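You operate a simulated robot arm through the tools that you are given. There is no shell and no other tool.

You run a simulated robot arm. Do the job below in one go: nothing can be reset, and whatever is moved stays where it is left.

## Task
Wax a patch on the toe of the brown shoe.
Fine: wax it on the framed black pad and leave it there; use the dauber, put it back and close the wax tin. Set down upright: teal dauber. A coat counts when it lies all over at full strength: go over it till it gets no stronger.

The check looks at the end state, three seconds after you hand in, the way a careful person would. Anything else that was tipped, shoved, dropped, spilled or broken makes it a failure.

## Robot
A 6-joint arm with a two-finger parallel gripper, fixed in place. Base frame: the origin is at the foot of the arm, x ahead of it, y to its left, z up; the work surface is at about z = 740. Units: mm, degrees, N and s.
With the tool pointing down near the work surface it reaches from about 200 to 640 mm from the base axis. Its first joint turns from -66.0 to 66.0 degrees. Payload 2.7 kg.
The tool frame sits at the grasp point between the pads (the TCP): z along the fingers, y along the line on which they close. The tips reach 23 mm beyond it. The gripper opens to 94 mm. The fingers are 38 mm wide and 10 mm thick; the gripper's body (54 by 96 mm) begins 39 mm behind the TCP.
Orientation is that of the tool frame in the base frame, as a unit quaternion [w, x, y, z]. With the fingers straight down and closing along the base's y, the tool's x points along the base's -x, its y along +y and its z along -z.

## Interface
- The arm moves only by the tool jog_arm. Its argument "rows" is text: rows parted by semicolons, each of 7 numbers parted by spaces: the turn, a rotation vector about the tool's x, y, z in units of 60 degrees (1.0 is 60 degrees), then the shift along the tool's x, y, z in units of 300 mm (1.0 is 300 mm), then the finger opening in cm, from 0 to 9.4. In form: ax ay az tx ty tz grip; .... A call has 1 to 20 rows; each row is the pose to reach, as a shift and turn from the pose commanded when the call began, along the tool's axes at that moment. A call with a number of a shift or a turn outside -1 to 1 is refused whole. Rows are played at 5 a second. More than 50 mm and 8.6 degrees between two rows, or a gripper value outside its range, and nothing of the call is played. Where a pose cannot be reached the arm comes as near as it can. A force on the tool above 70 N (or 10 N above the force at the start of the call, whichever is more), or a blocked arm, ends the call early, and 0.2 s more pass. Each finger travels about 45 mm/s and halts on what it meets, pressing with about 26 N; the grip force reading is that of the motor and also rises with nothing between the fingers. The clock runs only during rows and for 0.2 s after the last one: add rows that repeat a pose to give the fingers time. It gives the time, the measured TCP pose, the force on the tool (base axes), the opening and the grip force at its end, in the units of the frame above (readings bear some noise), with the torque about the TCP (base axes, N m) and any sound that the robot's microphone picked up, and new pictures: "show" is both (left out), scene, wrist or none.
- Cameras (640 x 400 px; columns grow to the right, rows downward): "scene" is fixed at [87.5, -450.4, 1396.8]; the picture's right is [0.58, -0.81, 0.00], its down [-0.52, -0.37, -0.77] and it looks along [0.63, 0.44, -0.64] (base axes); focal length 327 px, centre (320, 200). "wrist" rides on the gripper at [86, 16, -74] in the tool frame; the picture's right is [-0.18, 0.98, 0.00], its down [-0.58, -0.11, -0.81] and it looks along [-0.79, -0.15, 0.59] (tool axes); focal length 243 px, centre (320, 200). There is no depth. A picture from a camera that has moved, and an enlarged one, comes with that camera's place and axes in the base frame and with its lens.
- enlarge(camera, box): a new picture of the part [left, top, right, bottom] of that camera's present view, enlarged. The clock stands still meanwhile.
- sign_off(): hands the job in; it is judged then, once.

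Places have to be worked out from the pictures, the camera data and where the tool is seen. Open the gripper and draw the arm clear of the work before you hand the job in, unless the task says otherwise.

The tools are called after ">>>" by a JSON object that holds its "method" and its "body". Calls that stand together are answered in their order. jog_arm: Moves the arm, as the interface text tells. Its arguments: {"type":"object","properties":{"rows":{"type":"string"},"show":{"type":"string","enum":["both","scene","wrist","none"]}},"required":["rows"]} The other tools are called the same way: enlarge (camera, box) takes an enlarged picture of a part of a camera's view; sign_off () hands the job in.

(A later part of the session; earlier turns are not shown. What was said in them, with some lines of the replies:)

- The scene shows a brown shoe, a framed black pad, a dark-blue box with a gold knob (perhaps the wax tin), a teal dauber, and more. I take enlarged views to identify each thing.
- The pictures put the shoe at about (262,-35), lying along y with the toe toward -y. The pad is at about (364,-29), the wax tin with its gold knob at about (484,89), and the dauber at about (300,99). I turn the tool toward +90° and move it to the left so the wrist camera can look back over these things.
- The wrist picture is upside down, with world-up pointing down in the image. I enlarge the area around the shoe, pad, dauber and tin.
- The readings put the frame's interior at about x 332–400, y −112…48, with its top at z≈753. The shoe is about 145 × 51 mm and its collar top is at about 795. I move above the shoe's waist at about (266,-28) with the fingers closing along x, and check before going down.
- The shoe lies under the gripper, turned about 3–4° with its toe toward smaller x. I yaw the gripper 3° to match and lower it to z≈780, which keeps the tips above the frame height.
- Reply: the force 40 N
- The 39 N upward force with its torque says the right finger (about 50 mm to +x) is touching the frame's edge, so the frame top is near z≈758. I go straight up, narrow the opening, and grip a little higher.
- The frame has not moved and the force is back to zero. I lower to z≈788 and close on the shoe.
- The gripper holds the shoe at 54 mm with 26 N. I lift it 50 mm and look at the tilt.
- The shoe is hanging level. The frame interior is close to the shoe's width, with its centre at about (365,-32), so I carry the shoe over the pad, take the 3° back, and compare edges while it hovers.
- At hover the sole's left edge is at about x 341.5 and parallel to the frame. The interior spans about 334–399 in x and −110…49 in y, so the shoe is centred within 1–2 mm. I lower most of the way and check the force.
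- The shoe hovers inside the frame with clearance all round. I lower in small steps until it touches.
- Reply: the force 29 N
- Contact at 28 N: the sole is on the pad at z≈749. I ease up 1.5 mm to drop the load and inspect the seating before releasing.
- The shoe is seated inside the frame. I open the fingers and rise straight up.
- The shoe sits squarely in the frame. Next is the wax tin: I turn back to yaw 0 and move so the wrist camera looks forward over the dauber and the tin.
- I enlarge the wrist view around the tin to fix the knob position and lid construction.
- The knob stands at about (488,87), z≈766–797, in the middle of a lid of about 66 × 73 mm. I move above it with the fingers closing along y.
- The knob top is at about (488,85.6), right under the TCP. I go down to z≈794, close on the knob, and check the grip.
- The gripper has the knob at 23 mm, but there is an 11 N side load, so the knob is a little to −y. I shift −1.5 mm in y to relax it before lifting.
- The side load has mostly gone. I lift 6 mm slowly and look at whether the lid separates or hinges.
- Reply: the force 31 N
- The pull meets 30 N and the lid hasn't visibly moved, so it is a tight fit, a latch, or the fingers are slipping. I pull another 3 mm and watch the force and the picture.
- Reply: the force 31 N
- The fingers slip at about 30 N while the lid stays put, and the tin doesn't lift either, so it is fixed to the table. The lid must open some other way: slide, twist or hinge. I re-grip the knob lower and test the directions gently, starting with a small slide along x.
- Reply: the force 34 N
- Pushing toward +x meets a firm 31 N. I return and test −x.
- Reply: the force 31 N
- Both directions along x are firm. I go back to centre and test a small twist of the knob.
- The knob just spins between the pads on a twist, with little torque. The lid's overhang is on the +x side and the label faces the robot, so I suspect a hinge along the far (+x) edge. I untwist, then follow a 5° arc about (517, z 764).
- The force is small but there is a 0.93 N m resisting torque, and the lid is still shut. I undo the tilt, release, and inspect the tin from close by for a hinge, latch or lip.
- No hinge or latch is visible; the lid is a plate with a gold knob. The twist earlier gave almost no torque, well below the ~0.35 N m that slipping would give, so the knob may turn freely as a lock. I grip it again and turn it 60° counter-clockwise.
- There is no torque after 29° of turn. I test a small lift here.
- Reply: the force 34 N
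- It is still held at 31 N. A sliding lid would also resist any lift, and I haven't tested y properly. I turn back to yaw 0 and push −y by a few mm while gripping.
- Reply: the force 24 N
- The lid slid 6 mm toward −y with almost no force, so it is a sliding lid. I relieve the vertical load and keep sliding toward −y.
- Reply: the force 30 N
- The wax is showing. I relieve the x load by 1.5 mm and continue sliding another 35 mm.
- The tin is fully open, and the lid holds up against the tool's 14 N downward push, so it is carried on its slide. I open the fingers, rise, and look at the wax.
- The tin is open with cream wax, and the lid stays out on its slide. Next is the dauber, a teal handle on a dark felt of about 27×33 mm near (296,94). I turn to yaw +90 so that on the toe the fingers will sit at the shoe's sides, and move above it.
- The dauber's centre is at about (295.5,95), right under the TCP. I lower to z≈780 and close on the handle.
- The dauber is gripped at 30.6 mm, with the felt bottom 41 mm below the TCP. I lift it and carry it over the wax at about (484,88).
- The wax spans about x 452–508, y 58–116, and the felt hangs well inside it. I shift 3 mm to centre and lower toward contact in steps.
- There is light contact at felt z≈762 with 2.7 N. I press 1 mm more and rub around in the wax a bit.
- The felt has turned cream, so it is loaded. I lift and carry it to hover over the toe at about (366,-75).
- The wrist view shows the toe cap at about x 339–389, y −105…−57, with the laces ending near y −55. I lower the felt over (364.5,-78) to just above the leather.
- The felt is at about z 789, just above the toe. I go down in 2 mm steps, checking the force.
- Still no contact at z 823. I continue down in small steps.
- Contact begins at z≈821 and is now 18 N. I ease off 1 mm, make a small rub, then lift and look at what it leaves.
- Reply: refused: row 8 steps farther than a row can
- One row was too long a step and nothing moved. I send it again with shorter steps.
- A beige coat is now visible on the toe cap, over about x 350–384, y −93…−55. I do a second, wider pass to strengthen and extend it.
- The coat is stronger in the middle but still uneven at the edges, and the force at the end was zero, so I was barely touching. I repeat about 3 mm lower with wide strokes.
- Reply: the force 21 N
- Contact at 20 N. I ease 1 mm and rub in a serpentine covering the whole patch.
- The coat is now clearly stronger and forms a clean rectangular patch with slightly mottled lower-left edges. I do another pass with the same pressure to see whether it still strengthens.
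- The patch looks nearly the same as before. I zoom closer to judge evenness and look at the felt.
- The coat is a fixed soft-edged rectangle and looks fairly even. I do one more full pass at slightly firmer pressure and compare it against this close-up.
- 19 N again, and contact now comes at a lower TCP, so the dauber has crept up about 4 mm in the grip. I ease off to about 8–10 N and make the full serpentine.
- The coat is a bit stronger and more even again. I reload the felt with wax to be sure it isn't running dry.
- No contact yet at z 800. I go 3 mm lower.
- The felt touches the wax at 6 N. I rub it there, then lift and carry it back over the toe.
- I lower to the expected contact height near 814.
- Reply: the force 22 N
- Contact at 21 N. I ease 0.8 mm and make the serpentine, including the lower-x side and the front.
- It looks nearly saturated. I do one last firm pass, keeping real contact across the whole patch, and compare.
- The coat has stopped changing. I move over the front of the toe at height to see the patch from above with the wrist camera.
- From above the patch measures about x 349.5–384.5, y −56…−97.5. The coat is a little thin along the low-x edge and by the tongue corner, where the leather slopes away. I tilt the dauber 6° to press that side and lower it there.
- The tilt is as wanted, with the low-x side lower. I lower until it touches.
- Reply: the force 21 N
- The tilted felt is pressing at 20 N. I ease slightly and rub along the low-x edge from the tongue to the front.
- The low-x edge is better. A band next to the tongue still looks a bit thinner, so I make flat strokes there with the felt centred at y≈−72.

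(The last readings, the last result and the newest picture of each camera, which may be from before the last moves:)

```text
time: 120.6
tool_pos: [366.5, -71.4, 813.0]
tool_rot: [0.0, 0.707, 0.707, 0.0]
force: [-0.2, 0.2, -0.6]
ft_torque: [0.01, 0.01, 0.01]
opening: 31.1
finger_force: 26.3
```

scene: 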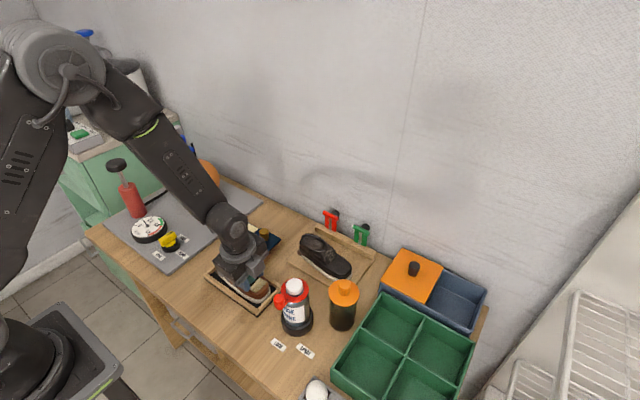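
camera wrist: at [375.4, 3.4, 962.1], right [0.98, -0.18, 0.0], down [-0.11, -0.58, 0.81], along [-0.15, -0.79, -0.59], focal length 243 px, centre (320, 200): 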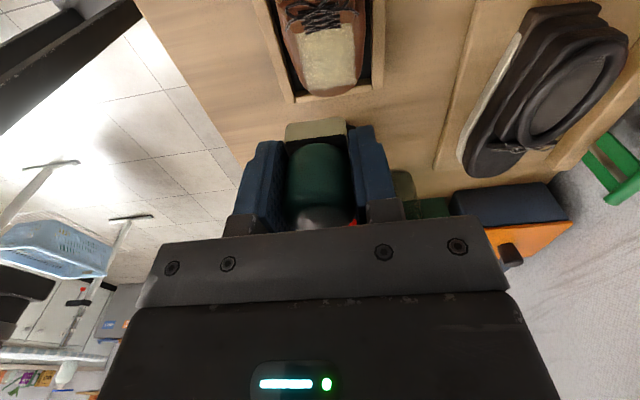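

>>> {"method": "jog_arm", "body": {"rows": "0 0 0 0 0 0.005 1.5; 0 0 0 0 0 0.009 1.5; 0 0 0 0 0 0.009 1.5", "show": "none"}}

```text
time: 121.4
tool_pos: [366.4, -71.4, 809.7]
tool_rot: [-0.001, 0.707, 0.707, -0.001]
force: [-1.6, 1.8, 7.8]
ft_torque: [-0.07, 0.03, -0.02]
opening: 31.0
finger_force: 26.3
```

Gentle 8 N contact. The dauber has crept up in the grip, so I keep the force low and rub this band in place.

>>> {"method": "jog_arm", "body": {"rows": "0 0 0 0 0.015 0 1.5; 0 0 0 0 0.027 0.002 1.5; 0 0 0 -0.008 0.015 0.001 1.5; 0 0 0 -0.008 -0.015 0.001 1.5; 0 0 0 -0.008 -0.03 0.003 1.5; 0 0 0 0 -0.03 0.003 1.5; 0 0 0 0 -0.015 0.001 1.5; 0 0 0 0 0 0.001 1.5; 0 0 0 0.006 0.015 0.001 1.5; 0 0 0 0.006 0.027 0.003 1.5; 0 0 0 0 0.015 0.002 1.5; 0 0 0 0 -0.015 0.002 1.5; 0 0 0 0.006 -0.03 0.004 1.5; 0 0 0 0.006 0 0.002 1.5; 0 0 0 -0.01 0.015 0.002 1.5; 0 0 0 -0.01 -0.015 0.002 1.5; 0 0 0 0 0 0.002 1.5; 0 0 0 0 0 0.002 1.5", "show": "none"}}

>>> {"method": "jog_arm", "body": {"rows": "0 0 0 0 0 -0.1 1.5; 0 0 0 -0.02 0 -0.2 1.5; 0 0 0 -0.042 0 -0.25 1.5; 0 0 0 -0.042 0 -0.25 1.5", "show": "none"}}

>>> {"method": "enlarge", "body": {"camera": "wrist", "box": [250, 0, 410, 130]}}

>>> {"method": "enlarge", "body": {"camera": "scene", "box": [220, 250, 290, 305]}}

```text
time: 125.2
tool_pos: [366.6, -71.2, 810.0]
tool_rot: [0.0, 0.707, 0.707, 0.0]
force: [-0.1, -0.9, 0.1]
ft_torque: [0.01, 0.01, 0.0]
opening: 30.8
finger_force: 25.7
```

```text
time: 126.2
tool_pos: [366.8, -83.7, 883.0]
tool_rot: [0.0, 0.707, 0.707, -0.001]
force: [0.1, -0.2, 0.0]
ft_torque: [-0.03, -0.02, 0.0]
opening: 30.4
finger_force: 25.7
```

```text
3.08 times, centred on (330, 65) of wrist
camera zoom: at [383.0, 3.7, 960.0], right [0.98, -0.18, 0.0], down [-0.11, -0.58, 0.81], along [-0.15, -0.79, -0.59], focal length 746 px, centre (289, 615)
```

zoom: 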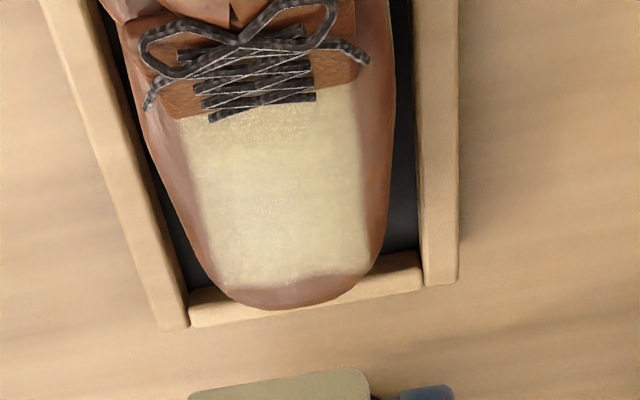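

```text
7.27 times, centred on (255, 278) of scene
camera zoom: at [87.5, -450.4, 1396.8], right [0.58, -0.81, 0.0], down [-0.52, -0.37, -0.77], along [0.63, 0.44, -0.64], focal length 2378 px, centre (793, -364)
```

zoom: 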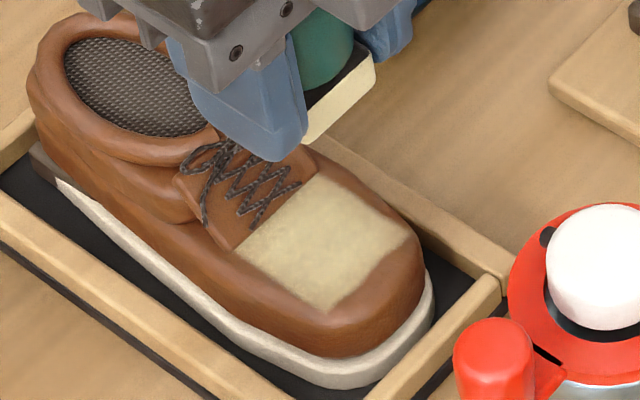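

The edges are cleaner now. I zoom tightly on the patch from the wrist view to judge the band by the tongue.

>>> {"method": "enlarge", "body": {"camera": "wrist", "box": [285, 25, 355, 80]}}

>>> {"method": "enlarge", "body": {"camera": "scene", "box": [240, 265, 272, 290]}}

```text
7.27 times, centred on (320, 52) of wrist
camera zoom: at [383.0, 3.7, 960.0], right [0.98, -0.18, 0.0], down [-0.11, -0.58, 0.81], along [-0.15, -0.79, -0.59], focal length 1764 px, centre (320, 1273)
```

zoom: 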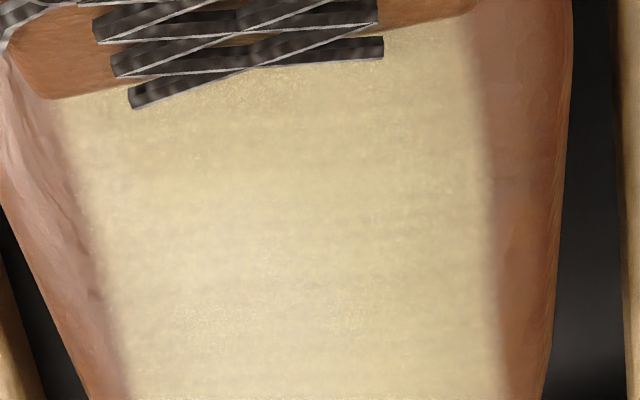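

```text
16.00 times, centred on (256, 278) of scene
camera zoom: at [87.5, -450.4, 1396.8], right [0.58, -0.81, 0.0], down [-0.52, -0.37, -0.77], along [0.63, 0.44, -0.64], focal length 5232 px, centre (1344, -1040)
```

zoom: 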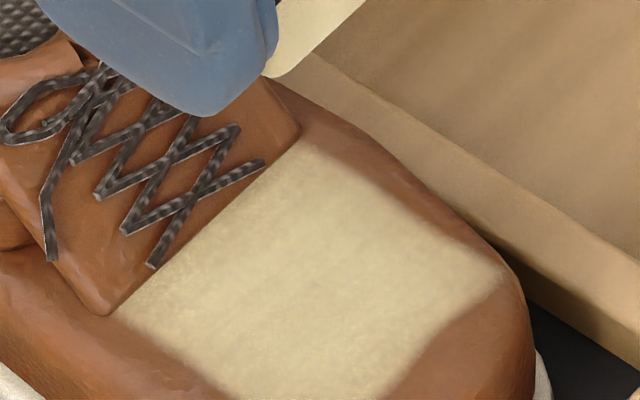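

The coat looks even, and the slight tone change near the tongue follows the curve of the leather. To be safe I'll re-seat my grip by setting the dauber down at its own spot, then reload and make one more gentle pass. First I carry it back above its place.

>>> {"method": "jog_arm", "body": {"rows": "0 0 0 0.12 -0.047 0 1.5; 0 0 0 0.24 -0.094 0 1.5; 0 0 0 0.36 -0.141 0 1.5; 0 0 0 0.48 -0.188 0 1.5; 0 0 0 0.597 -0.236 0 1.5; 0 0 0 0.597 -0.236 0.15 1.5; 0 0 0 0.597 -0.236 0.28 1.5; 0 0 0 0.597 -0.236 0.34 1.5; 0 0 0 0.597 -0.236 0.34 1.5"}}

>>> {"method": "enlarge", "body": {"camera": "scene", "box": [140, 220, 240, 300]}}

```text
time: 128.2
tool_pos: [296.4, 95.9, 782.2]
tool_rot: [-0.001, 0.707, 0.707, -0.001]
force: [-0.4, 0.5, -1.0]
ft_torque: [-0.02, 0.03, 0.01]
opening: 30.7
finger_force: 26.2
camera wrist: at [312.1, 183.2, 857.8], right [0.98, -0.18, 0.0], down [-0.11, -0.58, 0.81], along [-0.15, -0.79, -0.59], focal length 243 px, centre (320, 200)
```

scene: 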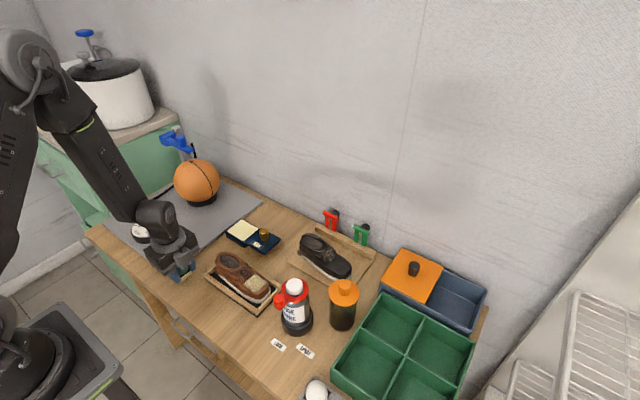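
wrist: 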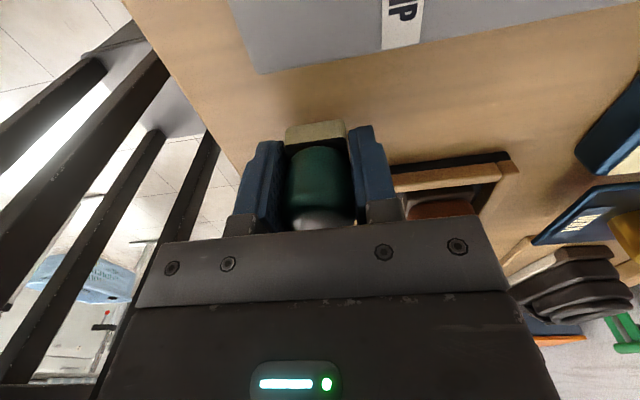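

```text
5.00 times, centred on (190, 260) of scene
camera zoom: at [87.5, -450.4, 1396.8], right [0.58, -0.81, 0.0], down [-0.52, -0.37, -0.77], along [0.63, 0.44, -0.64], focal length 1635 px, centre (970, -100)
```

zoom: 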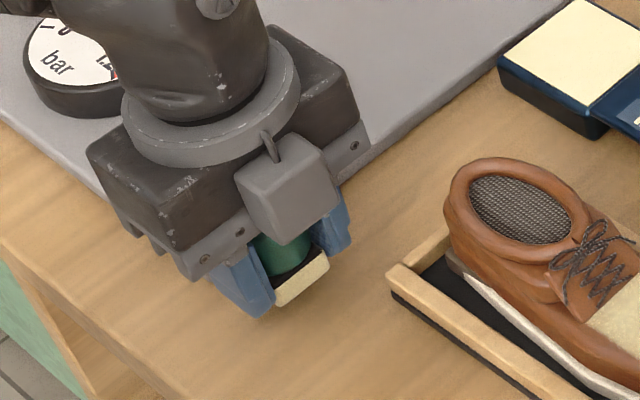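

It hovers about 12 mm above its spot. I lower in small steps to the table.

>>> {"method": "jog_arm", "body": {"rows": "0 0 0 0 -0.002 0.015 1.5; 0 0 0 0 -0.002 0.03 1.5; 0 0 0 0 -0.002 0.036 1.5; 0 0 0 0 -0.002 0.036 1.5", "show": "none"}}

>>> {"method": "jog_arm", "body": {"rows": "0 0 0 0 0 0.003 1.5; 0 0 0 0 0 0.005 1.5; 0 0 0 0 0 0.005 1.5", "show": "none"}}

```text
time: 129.2
tool_pos: [295.6, 93.6, 770.6]
tool_rot: [0.0, 0.707, 0.707, 0.0]
force: [-0.1, -0.8, -0.8]
ft_torque: [0.03, 0.03, 0.03]
opening: 30.9
finger_force: 26.0
```

```text
time: 130.0
tool_pos: [295.7, 95.2, 770.0]
tool_rot: [-0.001, 0.707, 0.707, 0.0]
force: [-0.1, 0.1, -0.6]
ft_torque: [-0.03, 0.0, 0.0]
opening: 30.7
finger_force: 25.9
```

>>> {"method": "jog_arm", "body": {"rows": "0 0 0 0 0 0.003 1.5; 0 0 0 0 0 0.006 1.5; 0 0 0 0 0 0.006 1.5", "show": "none"}}

```text
time: 130.8
tool_pos: [296.4, 95.7, 766.7]
tool_rot: [0.0, 0.707, 0.707, 0.0]
force: [-0.2, -0.4, -0.9]
ft_torque: [0.02, 0.01, -0.01]
opening: 30.7
finger_force: 26.0
```

Still nothing at z 766.7, where the tips are about 4 mm above the table. I go 1.2 mm lower and check both force and picture.

>>> {"method": "jog_arm", "body": {"rows": "0 0 0 0 0 0.002 1.5; 0 0 0 0 0 0.004 1.5; 0 0 0 0 0 0.004 1.5", "show": "none"}}

>>> {"method": "enlarge", "body": {"camera": "scene", "box": [165, 250, 215, 290]}}

>>> {"method": "enlarge", "body": {"camera": "wrist", "box": [230, 90, 410, 240]}}

```text
time: 131.6
tool_pos: [295.5, 94.2, 766.8]
tool_rot: [0.0, 0.707, 0.707, 0.0]
force: [0.6, 0.3, 0.1]
ft_torque: [0.0, 0.03, 0.01]
opening: 30.6
finger_force: 25.6
```

```text
10.00 times, centred on (190, 270) of scene
camera zoom: at [87.5, -450.4, 1396.8], right [0.58, -0.81, 0.0], down [-0.52, -0.37, -0.77], along [0.63, 0.44, -0.64], focal length 3270 px, centre (1620, -500)
```

zoom: 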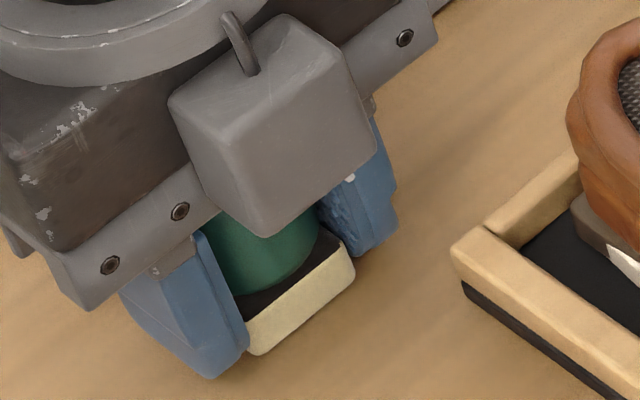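

```text
2.67 times, centred on (320, 165) of wrist
camera zoom: at [311.6, 182.6, 842.5], right [0.98, -0.18, 0.0], down [-0.11, -0.58, 0.81], along [-0.15, -0.79, -0.59], focal length 647 px, centre (320, 293)
```

zoom: 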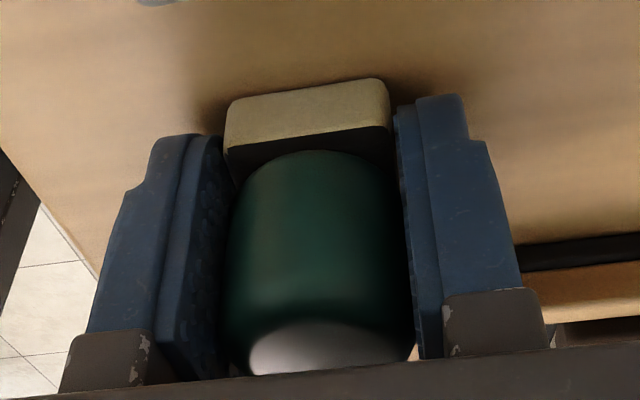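

The felt is just above the table. I continue 1 mm steps.

>>> {"method": "jog_arm", "body": {"rows": "0 0 0 0 0 0.002 1.5; 0 0 0 0 0 0.004 1.5; 0 0 0 0 0 0.004 1.5", "show": "none"}}

>>> {"method": "jog_arm", "body": {"rows": "0 0 0 0 0 0.002 1.5; 0 0 0 0 0 0.003 1.5; 0 0 0 0 0 0.003 1.5", "show": "none"}}

```text
time: 132.4
tool_pos: [296.4, 95.2, 765.5]
tool_rot: [0.001, 0.707, 0.707, 0.001]
force: [-3.9, 0.2, 20.1]
ft_torque: [0.07, 0.08, 0.0]
opening: 30.8
finger_force: 26.1
```

```text
time: 133.2
tool_pos: [295.5, 95.1, 764.5]
tool_rot: [0.001, 0.708, 0.706, 0.0]
force: [-1.6, -2.8, 19.8]
ft_torque: [0.01, 0.02, 0.01]
opening: 30.7
finger_force: 25.3
```

The felt is on the table; the 20 N is the handle slipping limit. I release, rise to z≈781 around the handle, and re-grip.

>>> {"method": "jog_arm", "body": {"rows": "0 0 0 0 0 -0.003 1.5; 0 0 0 0 0 -0.003 3.5; 0 0 0 0 0 -0.003 4.5; 0 0 0 0 0 -0.003 4.5; 0 0 0 0 0 -0.03 4.5; 0 0 0 0 0 -0.055 4.5; 0 0 0 0 0 -0.055 4.5", "show": "scene"}}

>>> {"method": "enlarge", "body": {"camera": "scene", "box": [165, 250, 215, 290]}}

>>> {"method": "enlarge", "body": {"camera": "wrist", "box": [230, 90, 410, 240]}}

```text
time: 134.8
tool_pos: [294.8, 94.8, 781.5]
tool_rot: [0.0, 0.707, 0.707, -0.001]
force: [0.7, 0.3, 0.2]
ft_torque: [0.04, 0.02, -0.02]
opening: 45.2
finger_force: 0.0
```

scene: 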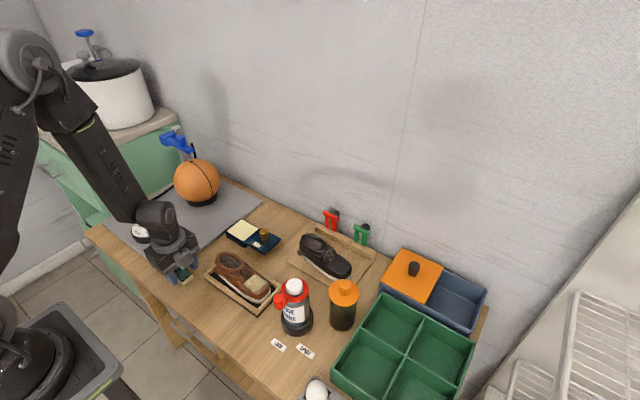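

```text
10.00 times, centred on (190, 270) of scene
camera zoom: at [87.5, -450.4, 1396.8], right [0.58, -0.81, 0.0], down [-0.52, -0.37, -0.77], along [0.63, 0.44, -0.64], focal length 3270 px, centre (1620, -500)
```

zoom: 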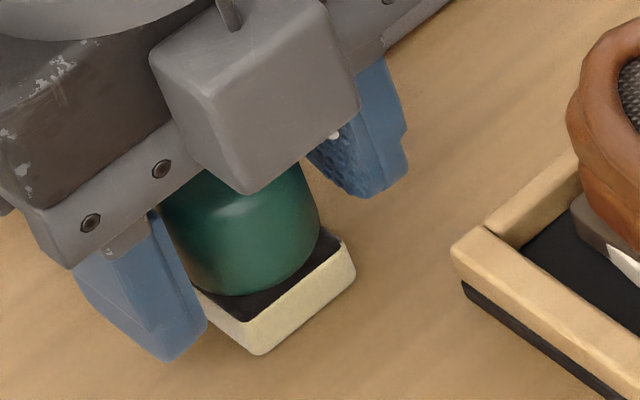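

```text
2.67 times, centred on (320, 165) of wrist
camera zoom: at [311.8, 182.7, 856.9], right [0.98, -0.18, 0.0], down [-0.11, -0.58, 0.81], along [-0.15, -0.79, -0.59], focal length 647 px, centre (320, 293)
```

zoom: 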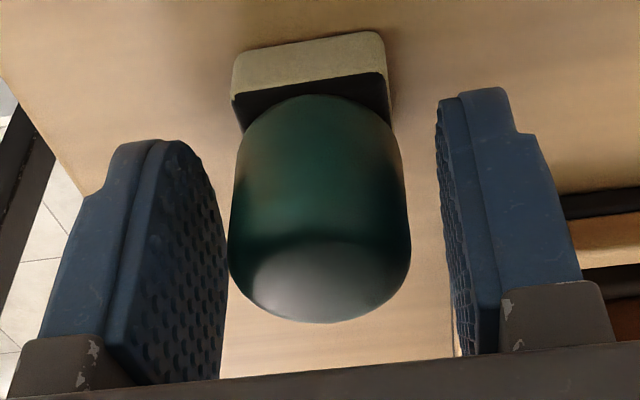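

The dauber stands upright at its original spot. I re-grip it at the right height, lift, and take it to the wax again.

>>> {"method": "jog_arm", "body": {"rows": "0 0 0 0 0 0 3; 0 0 0 0 0 0 1.5; 0 0 0 0 0 0 1.5; 0 0 0 0 0 0 1.5; 0 0 0 0 0 -0.05 1.5; 0 0 0 0 0 -0.15 1.5; 0 0 0 0 0 -0.27 1.5; 0 0 0 -0.005 0.14 -0.27 1.5; 0 0 0 -0.01 0.28 -0.27 1.5; 0 0 0 -0.015 0.42 -0.27 1.5; 0 0 0 -0.02 0.56 -0.27 1.5; 0 0 0 -0.023 0.622 -0.27 1.5; 0 0 0 -0.023 0.622 -0.15 1.5; 0 0 0 -0.023 0.622 -0.09 1.5; 0 0 0 -0.023 0.622 -0.09 1.5", "show": "none"}}

>>> {"method": "jog_arm", "body": {"rows": "0 0 0 0 0 0.006 1.5; 0 0 0 0 0 0.013 1.5; 0 0 0 0 0 0.013 1.5", "show": "none"}}

```text
time: 138.0
tool_pos: [481.0, 89.0, 807.6]
tool_rot: [0.0, 0.707, 0.707, -0.001]
force: [0.4, -0.5, 0.0]
ft_torque: [0.03, 0.0, 0.03]
opening: 30.3
finger_force: 26.1
```

```text
time: 138.8
tool_pos: [482.4, 87.6, 805.2]
tool_rot: [0.001, 0.707, 0.707, 0.0]
force: [-4.9, -1.0, 13.4]
ft_torque: [-0.02, 0.21, 0.0]
opening: 30.6
finger_force: 26.2
```

Contact with the wax at 13 N. I rub, then carry the felt over the toe again.

>>> {"method": "jog_arm", "body": {"rows": "0 0 0 0.02 0 -0.002 1.5; 0 0 0 0.02 0.02 -0.002 1.5; 0 0 0 -0.02 0.02 -0.002 1.5; 0 0 0 -0.02 -0.02 -0.002 1.5; 0 0 0 0.02 -0.02 -0.002 1.5; 0 0 0 0 0 -0.002 1.5; 0 0 0 0 0 -0.1 1.5; 0 0 0 0 0 -0.2 1.5; 0 0 0 -0.11 -0.0767 -0.2 1.5; 0 0 0 -0.22 -0.1533 -0.2 1.5; 0 0 0 -0.33 -0.23 -0.2 1.5; 0 0 0 -0.44 -0.3067 -0.2 1.5; 0 0 0 -0.545 -0.38 -0.2 1.5; 0 0 0 -0.545 -0.38 -0.08 1.5; 0 0 0 -0.545 -0.38 -0.065 1.5; 0 0 0 -0.545 -0.38 -0.065 1.5", "show": "none"}}

>>> {"method": "jog_arm", "body": {"rows": "0 0 0 0 0 0.005 1.5; 0 0 0 0 0 0.008 1.5; 0 0 0 0 0 0.008 1.5", "show": "none"}}

```text
time: 142.2
tool_pos: [367.5, -74.2, 823.9]
tool_rot: [0.0, 0.707, 0.708, 0.0]
force: [-0.4, -1.0, 0.1]
ft_torque: [-0.02, -0.01, 0.02]
opening: 30.6
finger_force: 25.8
```

```text
time: 143.0
tool_pos: [368.1, -74.5, 821.4]
tool_rot: [0.0, 0.708, 0.706, 0.0]
force: [-5.7, 0.3, 21.0]
ft_torque: [0.03, 0.2, 0.02]
opening: 30.6
finger_force: 26.0
```

Contact at 21 N. I ease slightly and rub, starting with the tongue band and then the full area.

>>> {"method": "jog_arm", "body": {"rows": "0 0 0 0 0 -0.0015 1.5; 0 0 0 0.006 0.015 -0.0015 1.5; 0 0 0 0.006 0.027 0 1.5; 0 0 0 0.006 0 -0.001 1.5; 0 0 0 0.006 -0.03 0.001 1.5; 0 0 0 -0.002 -0.03 0.001 1.5; 0 0 0 -0.002 0 0 1.5; 0 0 0 -0.002 0.027 0.001 1.5; 0 0 0 0.01 0.02 0.001 1.5; 0 0 0 0.01 -0.02 0.001 1.5; 0 0 0 -0.014 -0.03 0.003 1.5; 0 0 0 -0.014 0 0.001 1.5; 0 0 0 -0.014 0.027 0.003 1.5; 0 0 0 -0.027 0.027 0.004 1.5; 0 0 0 -0.027 0 0.002 1.5; 0 0 0 -0.027 -0.03 0.004 1.5; 0 0 0 -0.04 -0.027 0.006 1.5; 0 0 0 -0.04 0.02 0.006 1.5; 0 0 0 -0.01 0 0.002 1.5; 0 0 0 0 0 0.001 1.5", "show": "none"}}

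>>> {"method": "jog_arm", "body": {"rows": "0 0 0 0 0 -0.1 1.5; 0 0 0 -0.02 0 -0.2 1.5; 0 0 0 -0.035 0 -0.21 1.5; 0 0 0 -0.035 0 -0.21 1.5", "show": "none"}}

>>> {"method": "enlarge", "body": {"camera": "wrist", "box": [285, 25, 355, 80]}}

>>> {"method": "enlarge", "body": {"camera": "wrist", "box": [250, 0, 410, 130]}}

>>> {"method": "enlarge", "body": {"camera": "scene", "box": [240, 265, 272, 290]}}

```text
time: 147.2
tool_pos: [367.3, -75.5, 819.5]
tool_rot: [-0.001, 0.707, 0.707, -0.001]
force: [0.2, -1.3, 3.7]
ft_torque: [-0.13, -0.06, -0.01]
opening: 30.4
finger_force: 25.9
```

```text
time: 148.2
tool_pos: [368.3, -85.4, 885.1]
tool_rot: [0.0, 0.707, 0.707, 0.0]
force: [-0.2, 0.2, -0.3]
ft_torque: [-0.02, -0.02, -0.02]
opening: 30.7
finger_force: 26.2
```

```text
7.27 times, centred on (320, 52) of wrist
camera zoom: at [384.2, 1.4, 960.1], right [0.98, -0.18, 0.0], down [-0.11, -0.58, 0.81], along [-0.15, -0.79, -0.59], focal length 1764 px, centre (320, 1273)
```

zoom: 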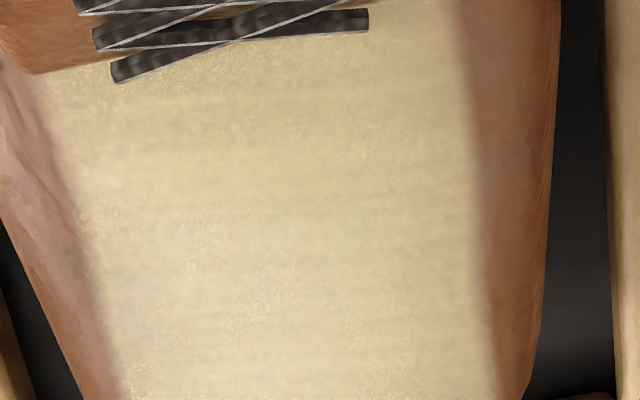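

```text
3.08 times, centred on (330, 65) of wrist
camera zoom: at [384.2, 1.4, 960.1], right [0.98, -0.18, 0.0], down [-0.11, -0.58, 0.81], along [-0.15, -0.79, -0.59], focal length 746 px, centre (289, 615)
```

zoom: 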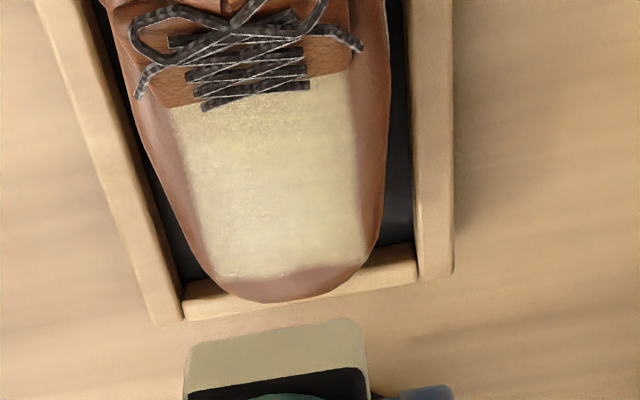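

```text
16.00 times, centred on (256, 278) of scene
camera zoom: at [87.5, -450.4, 1396.8], right [0.58, -0.81, 0.0], down [-0.52, -0.37, -0.77], along [0.63, 0.44, -0.64], focal length 5232 px, centre (1344, -1040)
```

zoom: 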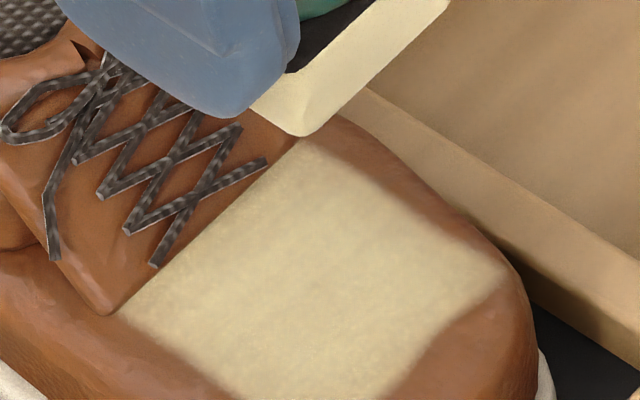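

The coat is even and no longer getting stronger. I return the dauber to its place at (295.5,95), upright.

>>> {"method": "jog_arm", "body": {"rows": "0 0 0 0.12 -0.048 0 1.5; 0 0 0 0.24 -0.096 0 1.5; 0 0 0 0.36 -0.144 0 1.5; 0 0 0 0.48 -0.192 0 1.5; 0 0 0 0.6 -0.243 0 1.5; 0 0 0 0.6 -0.243 0.15 1.5; 0 0 0 0.6 -0.243 0.28 1.5; 0 0 0 0.6 -0.243 0.33 1.5; 0 0 0 0.6 -0.243 0.343 1.5; 0 0 0 0.6 -0.243 0.343 1.5", "show": "none"}}

>>> {"method": "jog_arm", "body": {"rows": "0 0 0 0 0 0.004 1.5; 0 0 0 0 0 0.008 1.5; 0 0 0 0 0 0.008 1.5", "show": "scene"}}

>>> {"method": "enlarge", "body": {"camera": "scene", "box": [165, 250, 215, 290]}}

```text
time: 150.4
tool_pos: [295.3, 94.3, 780.6]
tool_rot: [0.0, 0.707, 0.707, 0.0]
force: [-0.1, 0.0, -0.9]
ft_torque: [0.03, 0.02, 0.02]
opening: 30.4
finger_force: 26.4
```

```text
time: 151.2
tool_pos: [294.8, 95.4, 778.0]
tool_rot: [0.0, 0.707, 0.707, 0.0]
force: [-1.4, -0.5, 6.7]
ft_torque: [-0.1, 0.03, -0.04]
opening: 30.6
finger_force: 25.6
```

scene: 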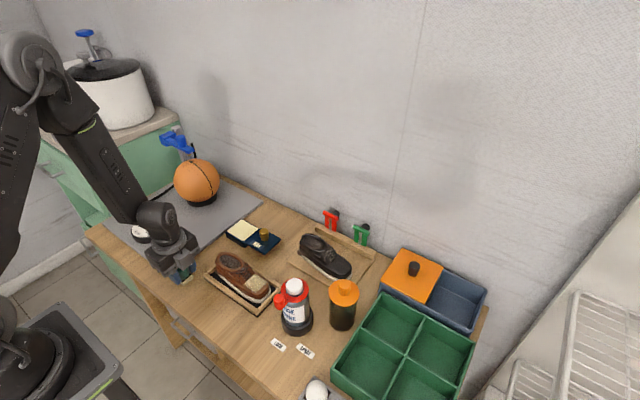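

```text
10.00 times, centred on (190, 270) of scene
camera zoom: at [87.4, -450.4, 1396.8], right [0.58, -0.81, 0.0], down [-0.52, -0.37, -0.77], along [0.63, 0.44, -0.64], focal length 3270 px, centre (1620, -500)
```

zoom: 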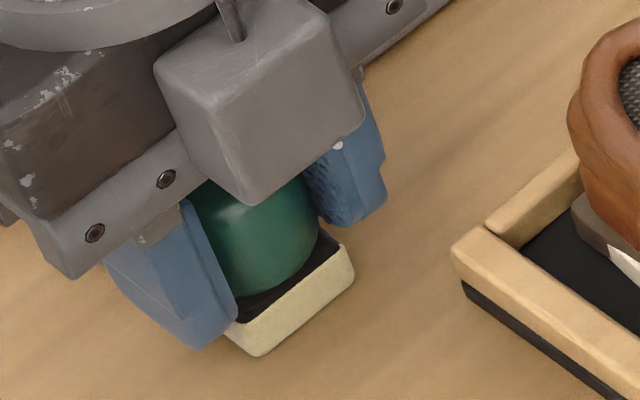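

The felt is on the table with 6.7 N at its original spot. I release and rise straight up.

>>> {"method": "jog_arm", "body": {"rows": "0 0 0 0 0 -0.001 1.5; 0 0 0 0 0 -0.001 3.5; 0 0 0 0 0 -0.001 5; 0 0 0 0 0 -0.001 5; 0 0 0 0 0 -0.001 5; 0 0 0 0 0 -0.05 5; 0 0 0 0 0 -0.18 5; 0 0 0 0 0 -0.32 5; 0 0 0 0 0 -0.4 5; 0 0 0 0 0 -0.4 5"}}

>>> {"method": "enlarge", "body": {"camera": "scene", "box": [165, 250, 215, 290]}}

```text
time: 153.4
tool_pos: [296.2, 93.7, 898.6]
tool_rot: [0.0, 0.707, 0.707, 0.0]
force: [0.6, -0.2, -0.6]
ft_torque: [-0.03, -0.01, 0.0]
opening: 50.0
finger_force: 0.0
camera wrist: at [311.6, 181.4, 974.5], right [0.98, -0.18, 0.0], down [-0.11, -0.58, 0.81], along [-0.15, -0.79, -0.59], focal length 243 px, centre (320, 200)
```

scene: 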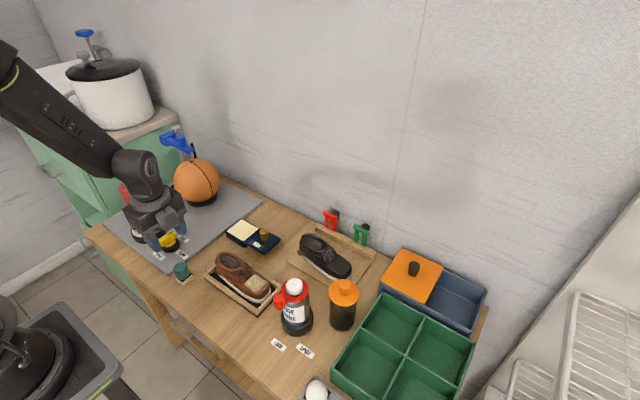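
wrist: 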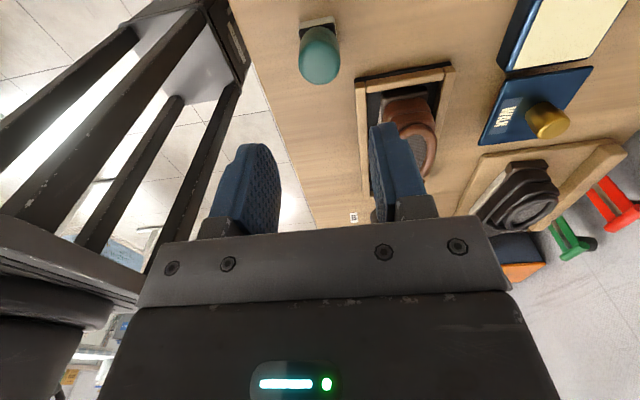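

```text
10.00 times, centred on (190, 270) of scene
camera zoom: at [87.5, -450.4, 1396.8], right [0.58, -0.81, 0.0], down [-0.52, -0.37, -0.77], along [0.63, 0.44, -0.64], focal length 3270 px, centre (1620, -500)
```

zoom: 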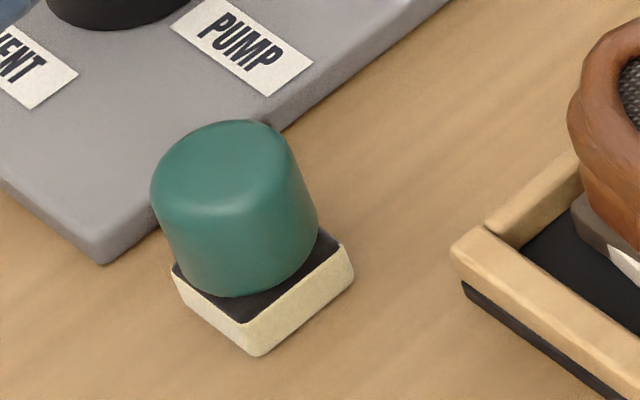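

The dauber stands upright where it was. I now turn back to yaw 0 and go above the lid's knob, at about (488.5,10).

>>> {"method": "jog_arm", "body": {"rows": "0 0 -0.125 -0.035 0.08 0.005 6; 0 0 -0.25 -0.07 0.16 0.01 6; 0 0 -0.375 -0.105 0.24 0.02 6; 0 0 -0.5 -0.14 0.32 0.03 6; 0 0 -0.625 -0.175 0.40 0.05 6; 0 0 -0.75 -0.21 0.48 0.07 6; 0 0 -0.875 -0.245 0.56 0.1 6; 0 0 -1.0 -0.28 0.642 0.133 6", "show": "none"}}

>>> {"method": "jog_arm", "body": {"rows": "0 0 -0.125 0 0 0 6; 0 0 -0.25 0 0 0 6; 0 0 -0.375 0 0 0 6; 0 0 -0.5 0 0 0 6; 0 0 -0.5 0 0 0 6"}}

>>> {"method": "enlarge", "body": {"camera": "wrist", "box": [200, 0, 440, 190]}}

```text
time: 155.2
tool_pos: [487.4, 12.2, 859.0]
tool_rot: [0.0, 0.257, 0.966, 0.001]
force: [0.1, 0.5, 0.7]
ft_torque: [0.03, 0.01, -0.02]
opening: 60.1
finger_force: 0.1
```

```text
time: 156.4
tool_pos: [488.5, 10.2, 858.2]
tool_rot: [0.0, 0.0, 1.0, 0.0]
force: [-0.3, 0.2, -0.1]
ft_torque: [0.01, -0.02, -0.02]
opening: 59.9
finger_force: 0.0
camera wrist: at [401.2, 27.1, 934.9], right [0.18, 0.98, 0.0], down [0.58, -0.11, 0.81], along [0.79, -0.15, -0.59], focal length 243 px, centre (320, 200)
```

scene: 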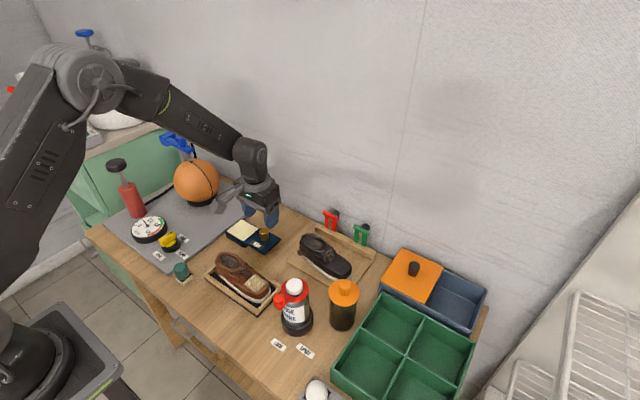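
wrist: 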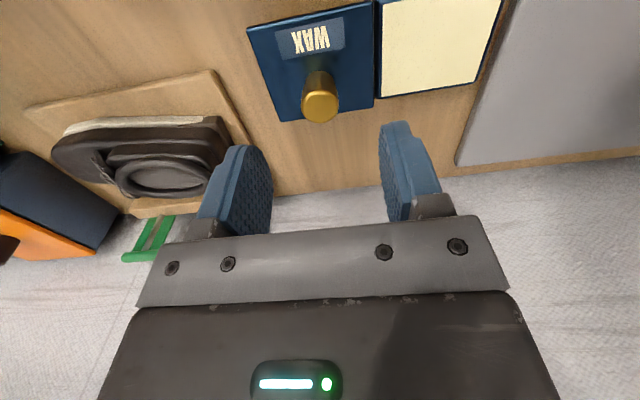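

```text
2.11 times, centred on (320, 95) of wrist
camera zoom: at [401.2, 27.1, 934.9], right [0.18, 0.98, 0.0], down [0.58, -0.11, 0.81], along [0.79, -0.15, -0.59], focal length 511 px, centre (320, 421)
```

zoom: 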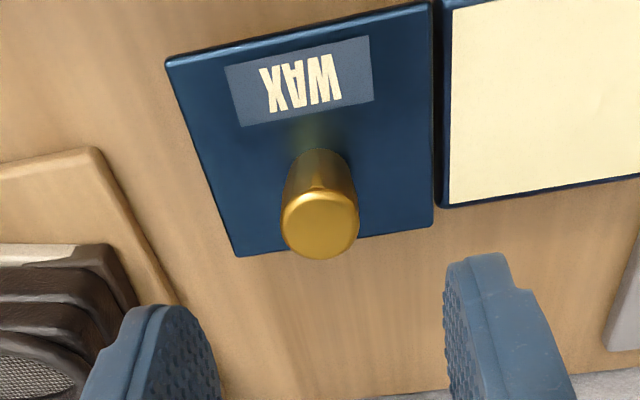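

The knob is right under the TCP at (488,10). I lower to z≈796 and grip it.

>>> {"method": "jog_arm", "body": {"rows": "0 0 0 0 0 0.1 6; 0 0 0 0 0 0.18 6; 0 0 0 0 0 0.207 6; 0 0 0 0 0 0.207 4; 0 0 0 0 0 0.207 2.5; 0 0 0 0 0 0.207 1; 0 0 0 0 0 0.207 1; 0 0 0 0 0 0.207 1", "show": "none"}}

>>> {"method": "jog_arm", "body": {"rows": "0 0 0 0 0.03 0 1; 0 0 0 0 0.06 0 1; 0 0 0 0 0.09 0 1; 0 0 0 0 0.12 0 1; 0 0 0 0 0.12 0 1", "show": "scene"}}

>>> {"method": "enlarge", "body": {"camera": "scene", "box": [210, 190, 300, 260]}}

```text
time: 158.2
tool_pos: [487.5, 11.1, 796.9]
tool_rot: [0.0, 0.0, 1.0, 0.001]
force: [2.6, -0.3, -3.9]
ft_torque: [0.15, -0.16, -0.01]
opening: 22.9
finger_force: 44.1
```

```text
time: 159.4
tool_pos: [488.7, 45.9, 796.9]
tool_rot: [0.0, 0.0, 1.0, 0.0]
force: [4.9, 0.0, 7.1]
ft_torque: [-0.23, 0.3, -0.01]
opening: 23.2
finger_force: 44.7
```

scene: 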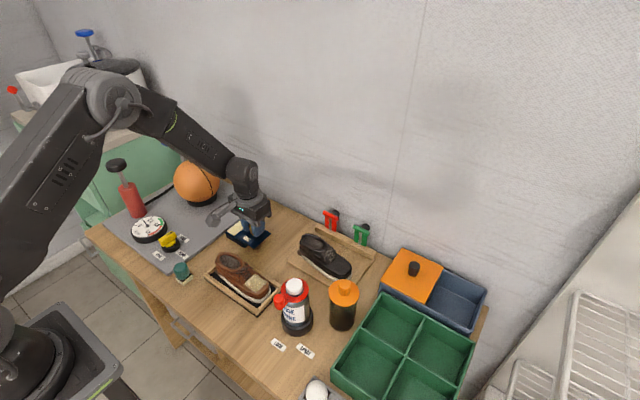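

```text
5.71 times, centred on (255, 225) of scene
camera zoom: at [87.5, -450.4, 1396.8], right [0.58, -0.81, 0.0], down [-0.52, -0.37, -0.77], along [0.63, 0.44, -0.64], focal length 1868 px, centre (691, 57)
```

zoom: 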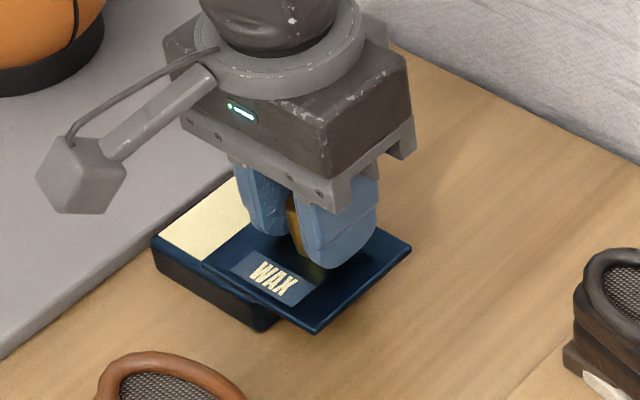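

The lid slides back smoothly. I continue to y≈84 and then nudge to the stop.

>>> {"method": "jog_arm", "body": {"rows": "0 0 0 0 0.03 0 1; 0 0 0 0 0.06 0 1; 0 0 0 0 0.09 0 1; 0 0 0 0 0.115 0 1; 0 0 0 0 0.126 0 1; 0 0 0 0 0.126 0 1", "show": "none"}}

>>> {"method": "jog_arm", "body": {"rows": "0 0 0 0 0.004 0 1; 0 0 0 0 0.008 0 1; 0 0 0 0 0.01 0 1; 0 0 0 0 0.01 0 1", "show": "scene"}}

>>> {"method": "enlarge", "body": {"camera": "scene", "box": [210, 200, 280, 255]}}

```text
time: 160.8
tool_pos: [488.0, 83.9, 797.1]
tool_rot: [0.0, -0.001, 1.0, -0.001]
force: [6.5, -0.2, 15.3]
ft_torque: [-0.22, 0.01, 0.0]
opening: 23.1
finger_force: 45.5
```

```text
time: 161.8
tool_pos: [488.5, 85.9, 797.2]
tool_rot: [0.0, 0.002, 1.0, 0.0]
force: [7.9, -22.2, 19.2]
ft_torque: [0.08, -0.62, -0.07]
opening: 23.0
finger_force: 44.5
```

scene: 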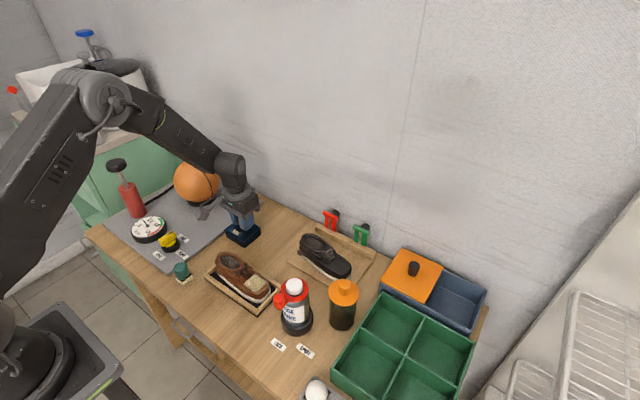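

```text
7.27 times, centred on (245, 228) of scene
camera zoom: at [87.4, -450.9, 1396.7], right [0.58, -0.81, 0.0], down [-0.52, -0.37, -0.77], along [0.63, 0.44, -0.64], focal length 2378 px, centre (866, 0)
```

zoom: 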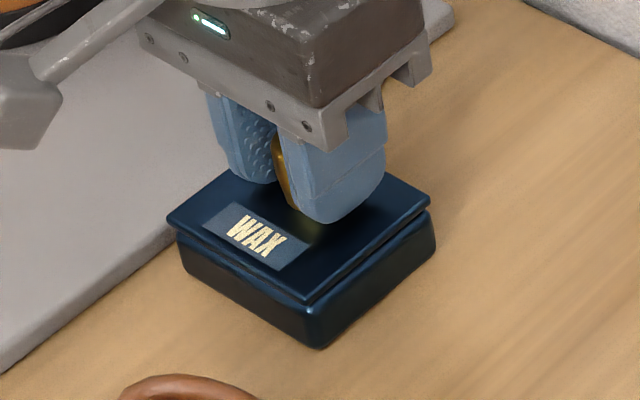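

The stop is reached with a 22 N reaction and the lid looks fully closed. I release, rise, and check.

>>> {"method": "jog_arm", "body": {"rows": "0 0 0 0 -0.003 -0.003 1; 0 0 0 0 -0.003 -0.003 2.8; 0 0 0 0 -0.003 -0.003 4.5; 0 0 0 0 -0.003 -0.003 6; 0 0 0 0 -0.003 -0.003 6; 0 0 0 0 -0.003 -0.1 6; 0 0 0 0 -0.003 -0.25 6; 0 0 0 0 -0.003 -0.4 6; 0 0 0 0 -0.003 -0.4 6"}}

>>> {"method": "enlarge", "body": {"camera": "scene", "box": [210, 200, 280, 255]}}

>>> {"method": "enlarge", "body": {"camera": "scene", "box": [160, 230, 300, 320]}}

```text
time: 163.8
tool_pos: [487.2, 83.9, 917.6]
tool_rot: [0.0, 0.0, 1.0, 0.0]
force: [0.7, -0.3, -0.5]
ft_torque: [0.01, 0.0, 0.02]
opening: 60.0
finger_force: 0.0
camera wrist: at [400.0, 102.2, 993.3], right [0.18, 0.98, 0.0], down [0.58, -0.11, 0.81], along [0.79, -0.15, -0.59], focal length 243 px, centre (320, 200)
```

scene: 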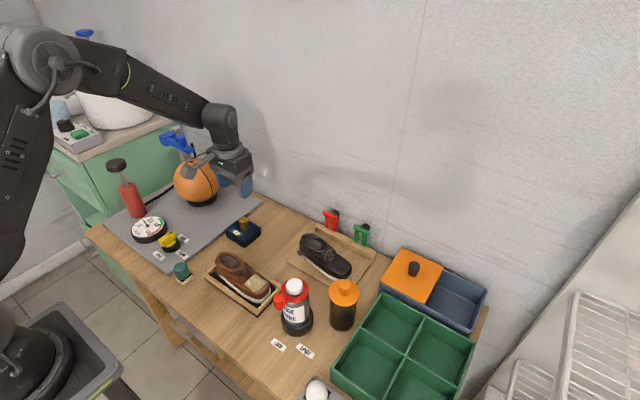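
wrist: 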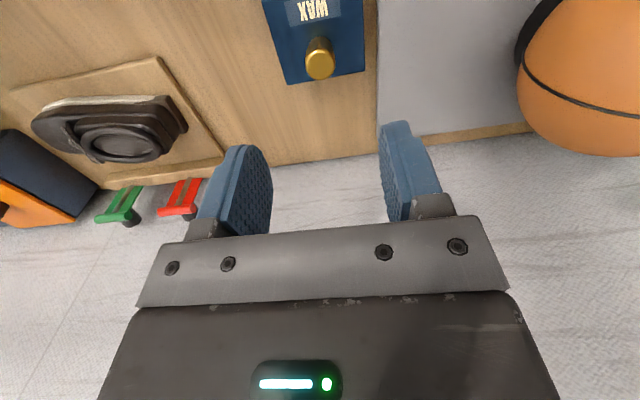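

```text
7.27 times, centred on (245, 228) of scene
camera zoom: at [87.5, -450.4, 1396.8], right [0.58, -0.81, 0.0], down [-0.52, -0.37, -0.77], along [0.63, 0.44, -0.64], focal length 2378 px, centre (866, 0)
```

zoom: 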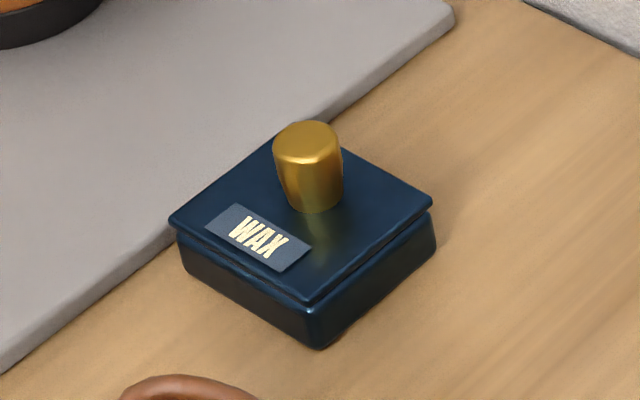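

```text
4.44 times, centred on (230, 275) of scene
camera zoom: at [87.5, -450.4, 1396.8], right [0.58, -0.81, 0.0], down [-0.52, -0.37, -0.77], along [0.63, 0.44, -0.64], focal length 1453 px, centre (720, -133)
```

zoom: 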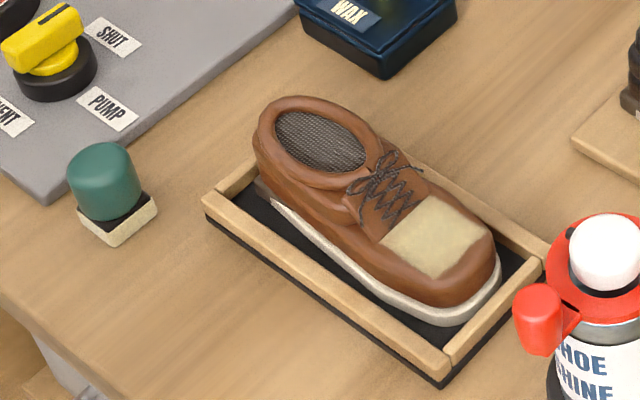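

The tin is closed, the dauber is upright at its place, and the shoe sits waxed in the frame. I raise the arm clear and take a last look.

>>> {"method": "jog_arm", "body": {"rows": "0 0 0 0 0 -0.15 9; 0 0 0 0.05 -0.1 -0.28 9; 0 0 0 0.1 -0.2 -0.38 9; 0 0 0 0.15 -0.33 -0.45 9; 0 0 0 0.18 -0.45 -0.5 9; 0 0 0 0.18 -0.45 -0.5 9"}}

>>> {"method": "enlarge", "body": {"camera": "scene", "box": [90, 120, 490, 400]}}

>>> {"method": "enlarge", "body": {"camera": "scene", "box": [220, 250, 290, 305]}}

```text
refused: row 2 steps farther than a row can; nothing moved
```

```text
1.43 times, centred on (290, 260) of scene
camera zoom: at [87.5, -450.4, 1396.8], right [0.58, -0.81, 0.0], down [-0.52, -0.37, -0.77], along [0.63, 0.44, -0.64], focal length 467 px, centre (363, 114)
```

zoom: 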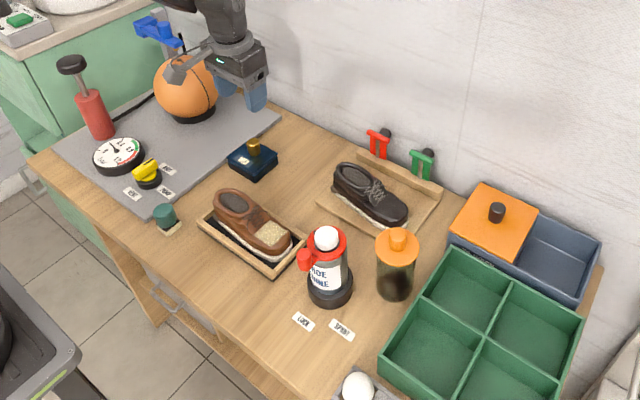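

```text
7.27 times, centred on (255, 278) of scene
camera zoom: at [87.5, -450.4, 1396.8], right [0.58, -0.81, 0.0], down [-0.52, -0.37, -0.77], along [0.63, 0.44, -0.64], focal length 2378 px, centre (793, -364)
```

zoom: 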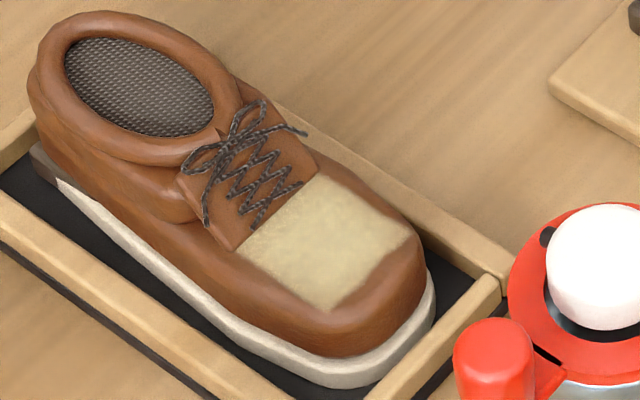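

Everything else on the table is unchanged. One step was too long, so I repeat the withdrawal with shorter steps.

>>> {"method": "jog_arm", "body": {"rows": "0 0 0 0 0 -0.12 9; 0 0 0 0.02 -0.07 -0.22 9; 0 0 0 0.05 -0.16 -0.3 9; 0 0 0 0.1 -0.26 -0.38 9; 0 0 0 0.14 -0.36 -0.45 9; 0 0 0 0.16 -0.45 -0.5 9; 0 0 0 0.16 -0.45 -0.5 9"}}

```text
time: 165.4
tool_pos: [439.6, -49.4, 1067.6]
tool_rot: [0.0, -0.001, 1.0, 0.0]
force: [-0.1, 0.4, 0.0]
ft_torque: [0.01, -0.02, -0.01]
opening: 90.0
finger_force: 0.1
camera wrist: at [353.0, -32.0, 1143.6], right [0.18, 0.98, 0.0], down [0.58, -0.11, 0.81], along [0.79, -0.15, -0.59], focal length 243 px, centre (320, 200)
```

scene: 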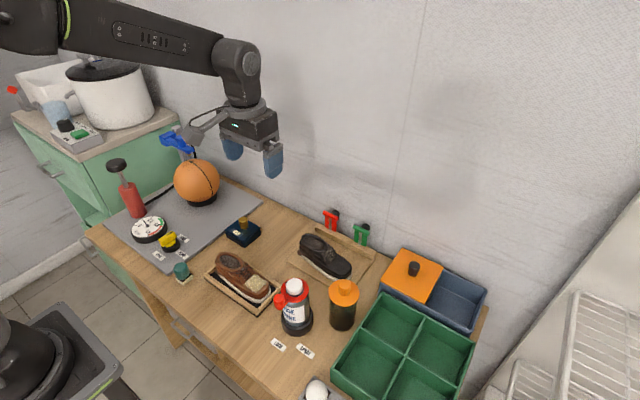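
wrist: 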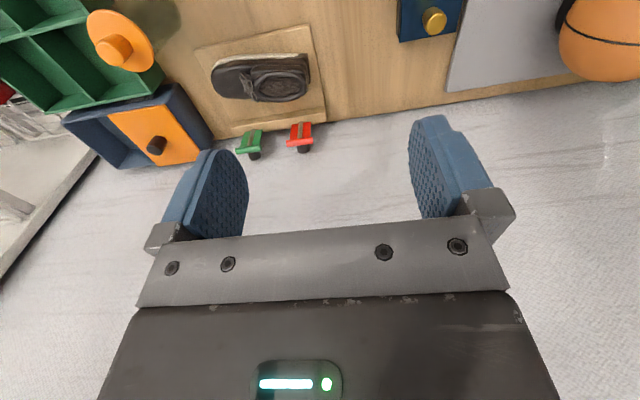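

The arm is clear with the gripper open. The shoe is on the framed pad with an even coat, the dauber is upright at its spot, and the wax tin is closed. I hand the job in.

>>> {"method": "sign_off", "body": {}}

```text
The job is handed in.
```

The brown shoe is on the framed black pad with an even coat of wax on the toe. I have handed the job in, and no check result has come back.

- **Coat:** I went over the patch until it stopped getting stronger. The last full pass, with fresh wax, made no visible difference. The edges and the strip by the laces took extra strokes to even out.
- **Dauber:** It stands upright within a millimetre or two of where it started. Its felt is now cream with wax.
- **Wax tin:** The lid turned out to slide rather than lift. It is pushed back to its stop and looks fully closed.
- **Knocks:**
  - While lowering to grip the shoe, one finger pressed on the pad's frame with about 39 N. The frame did not visibly move.
  - Before I found that the lid slides, I pulled and pushed its knob with up to about 31 N. The tin did not move.
- **End state:** In the final pictures nothing else on the table looks disturbed. The gripper is open and the arm is clear of the work.
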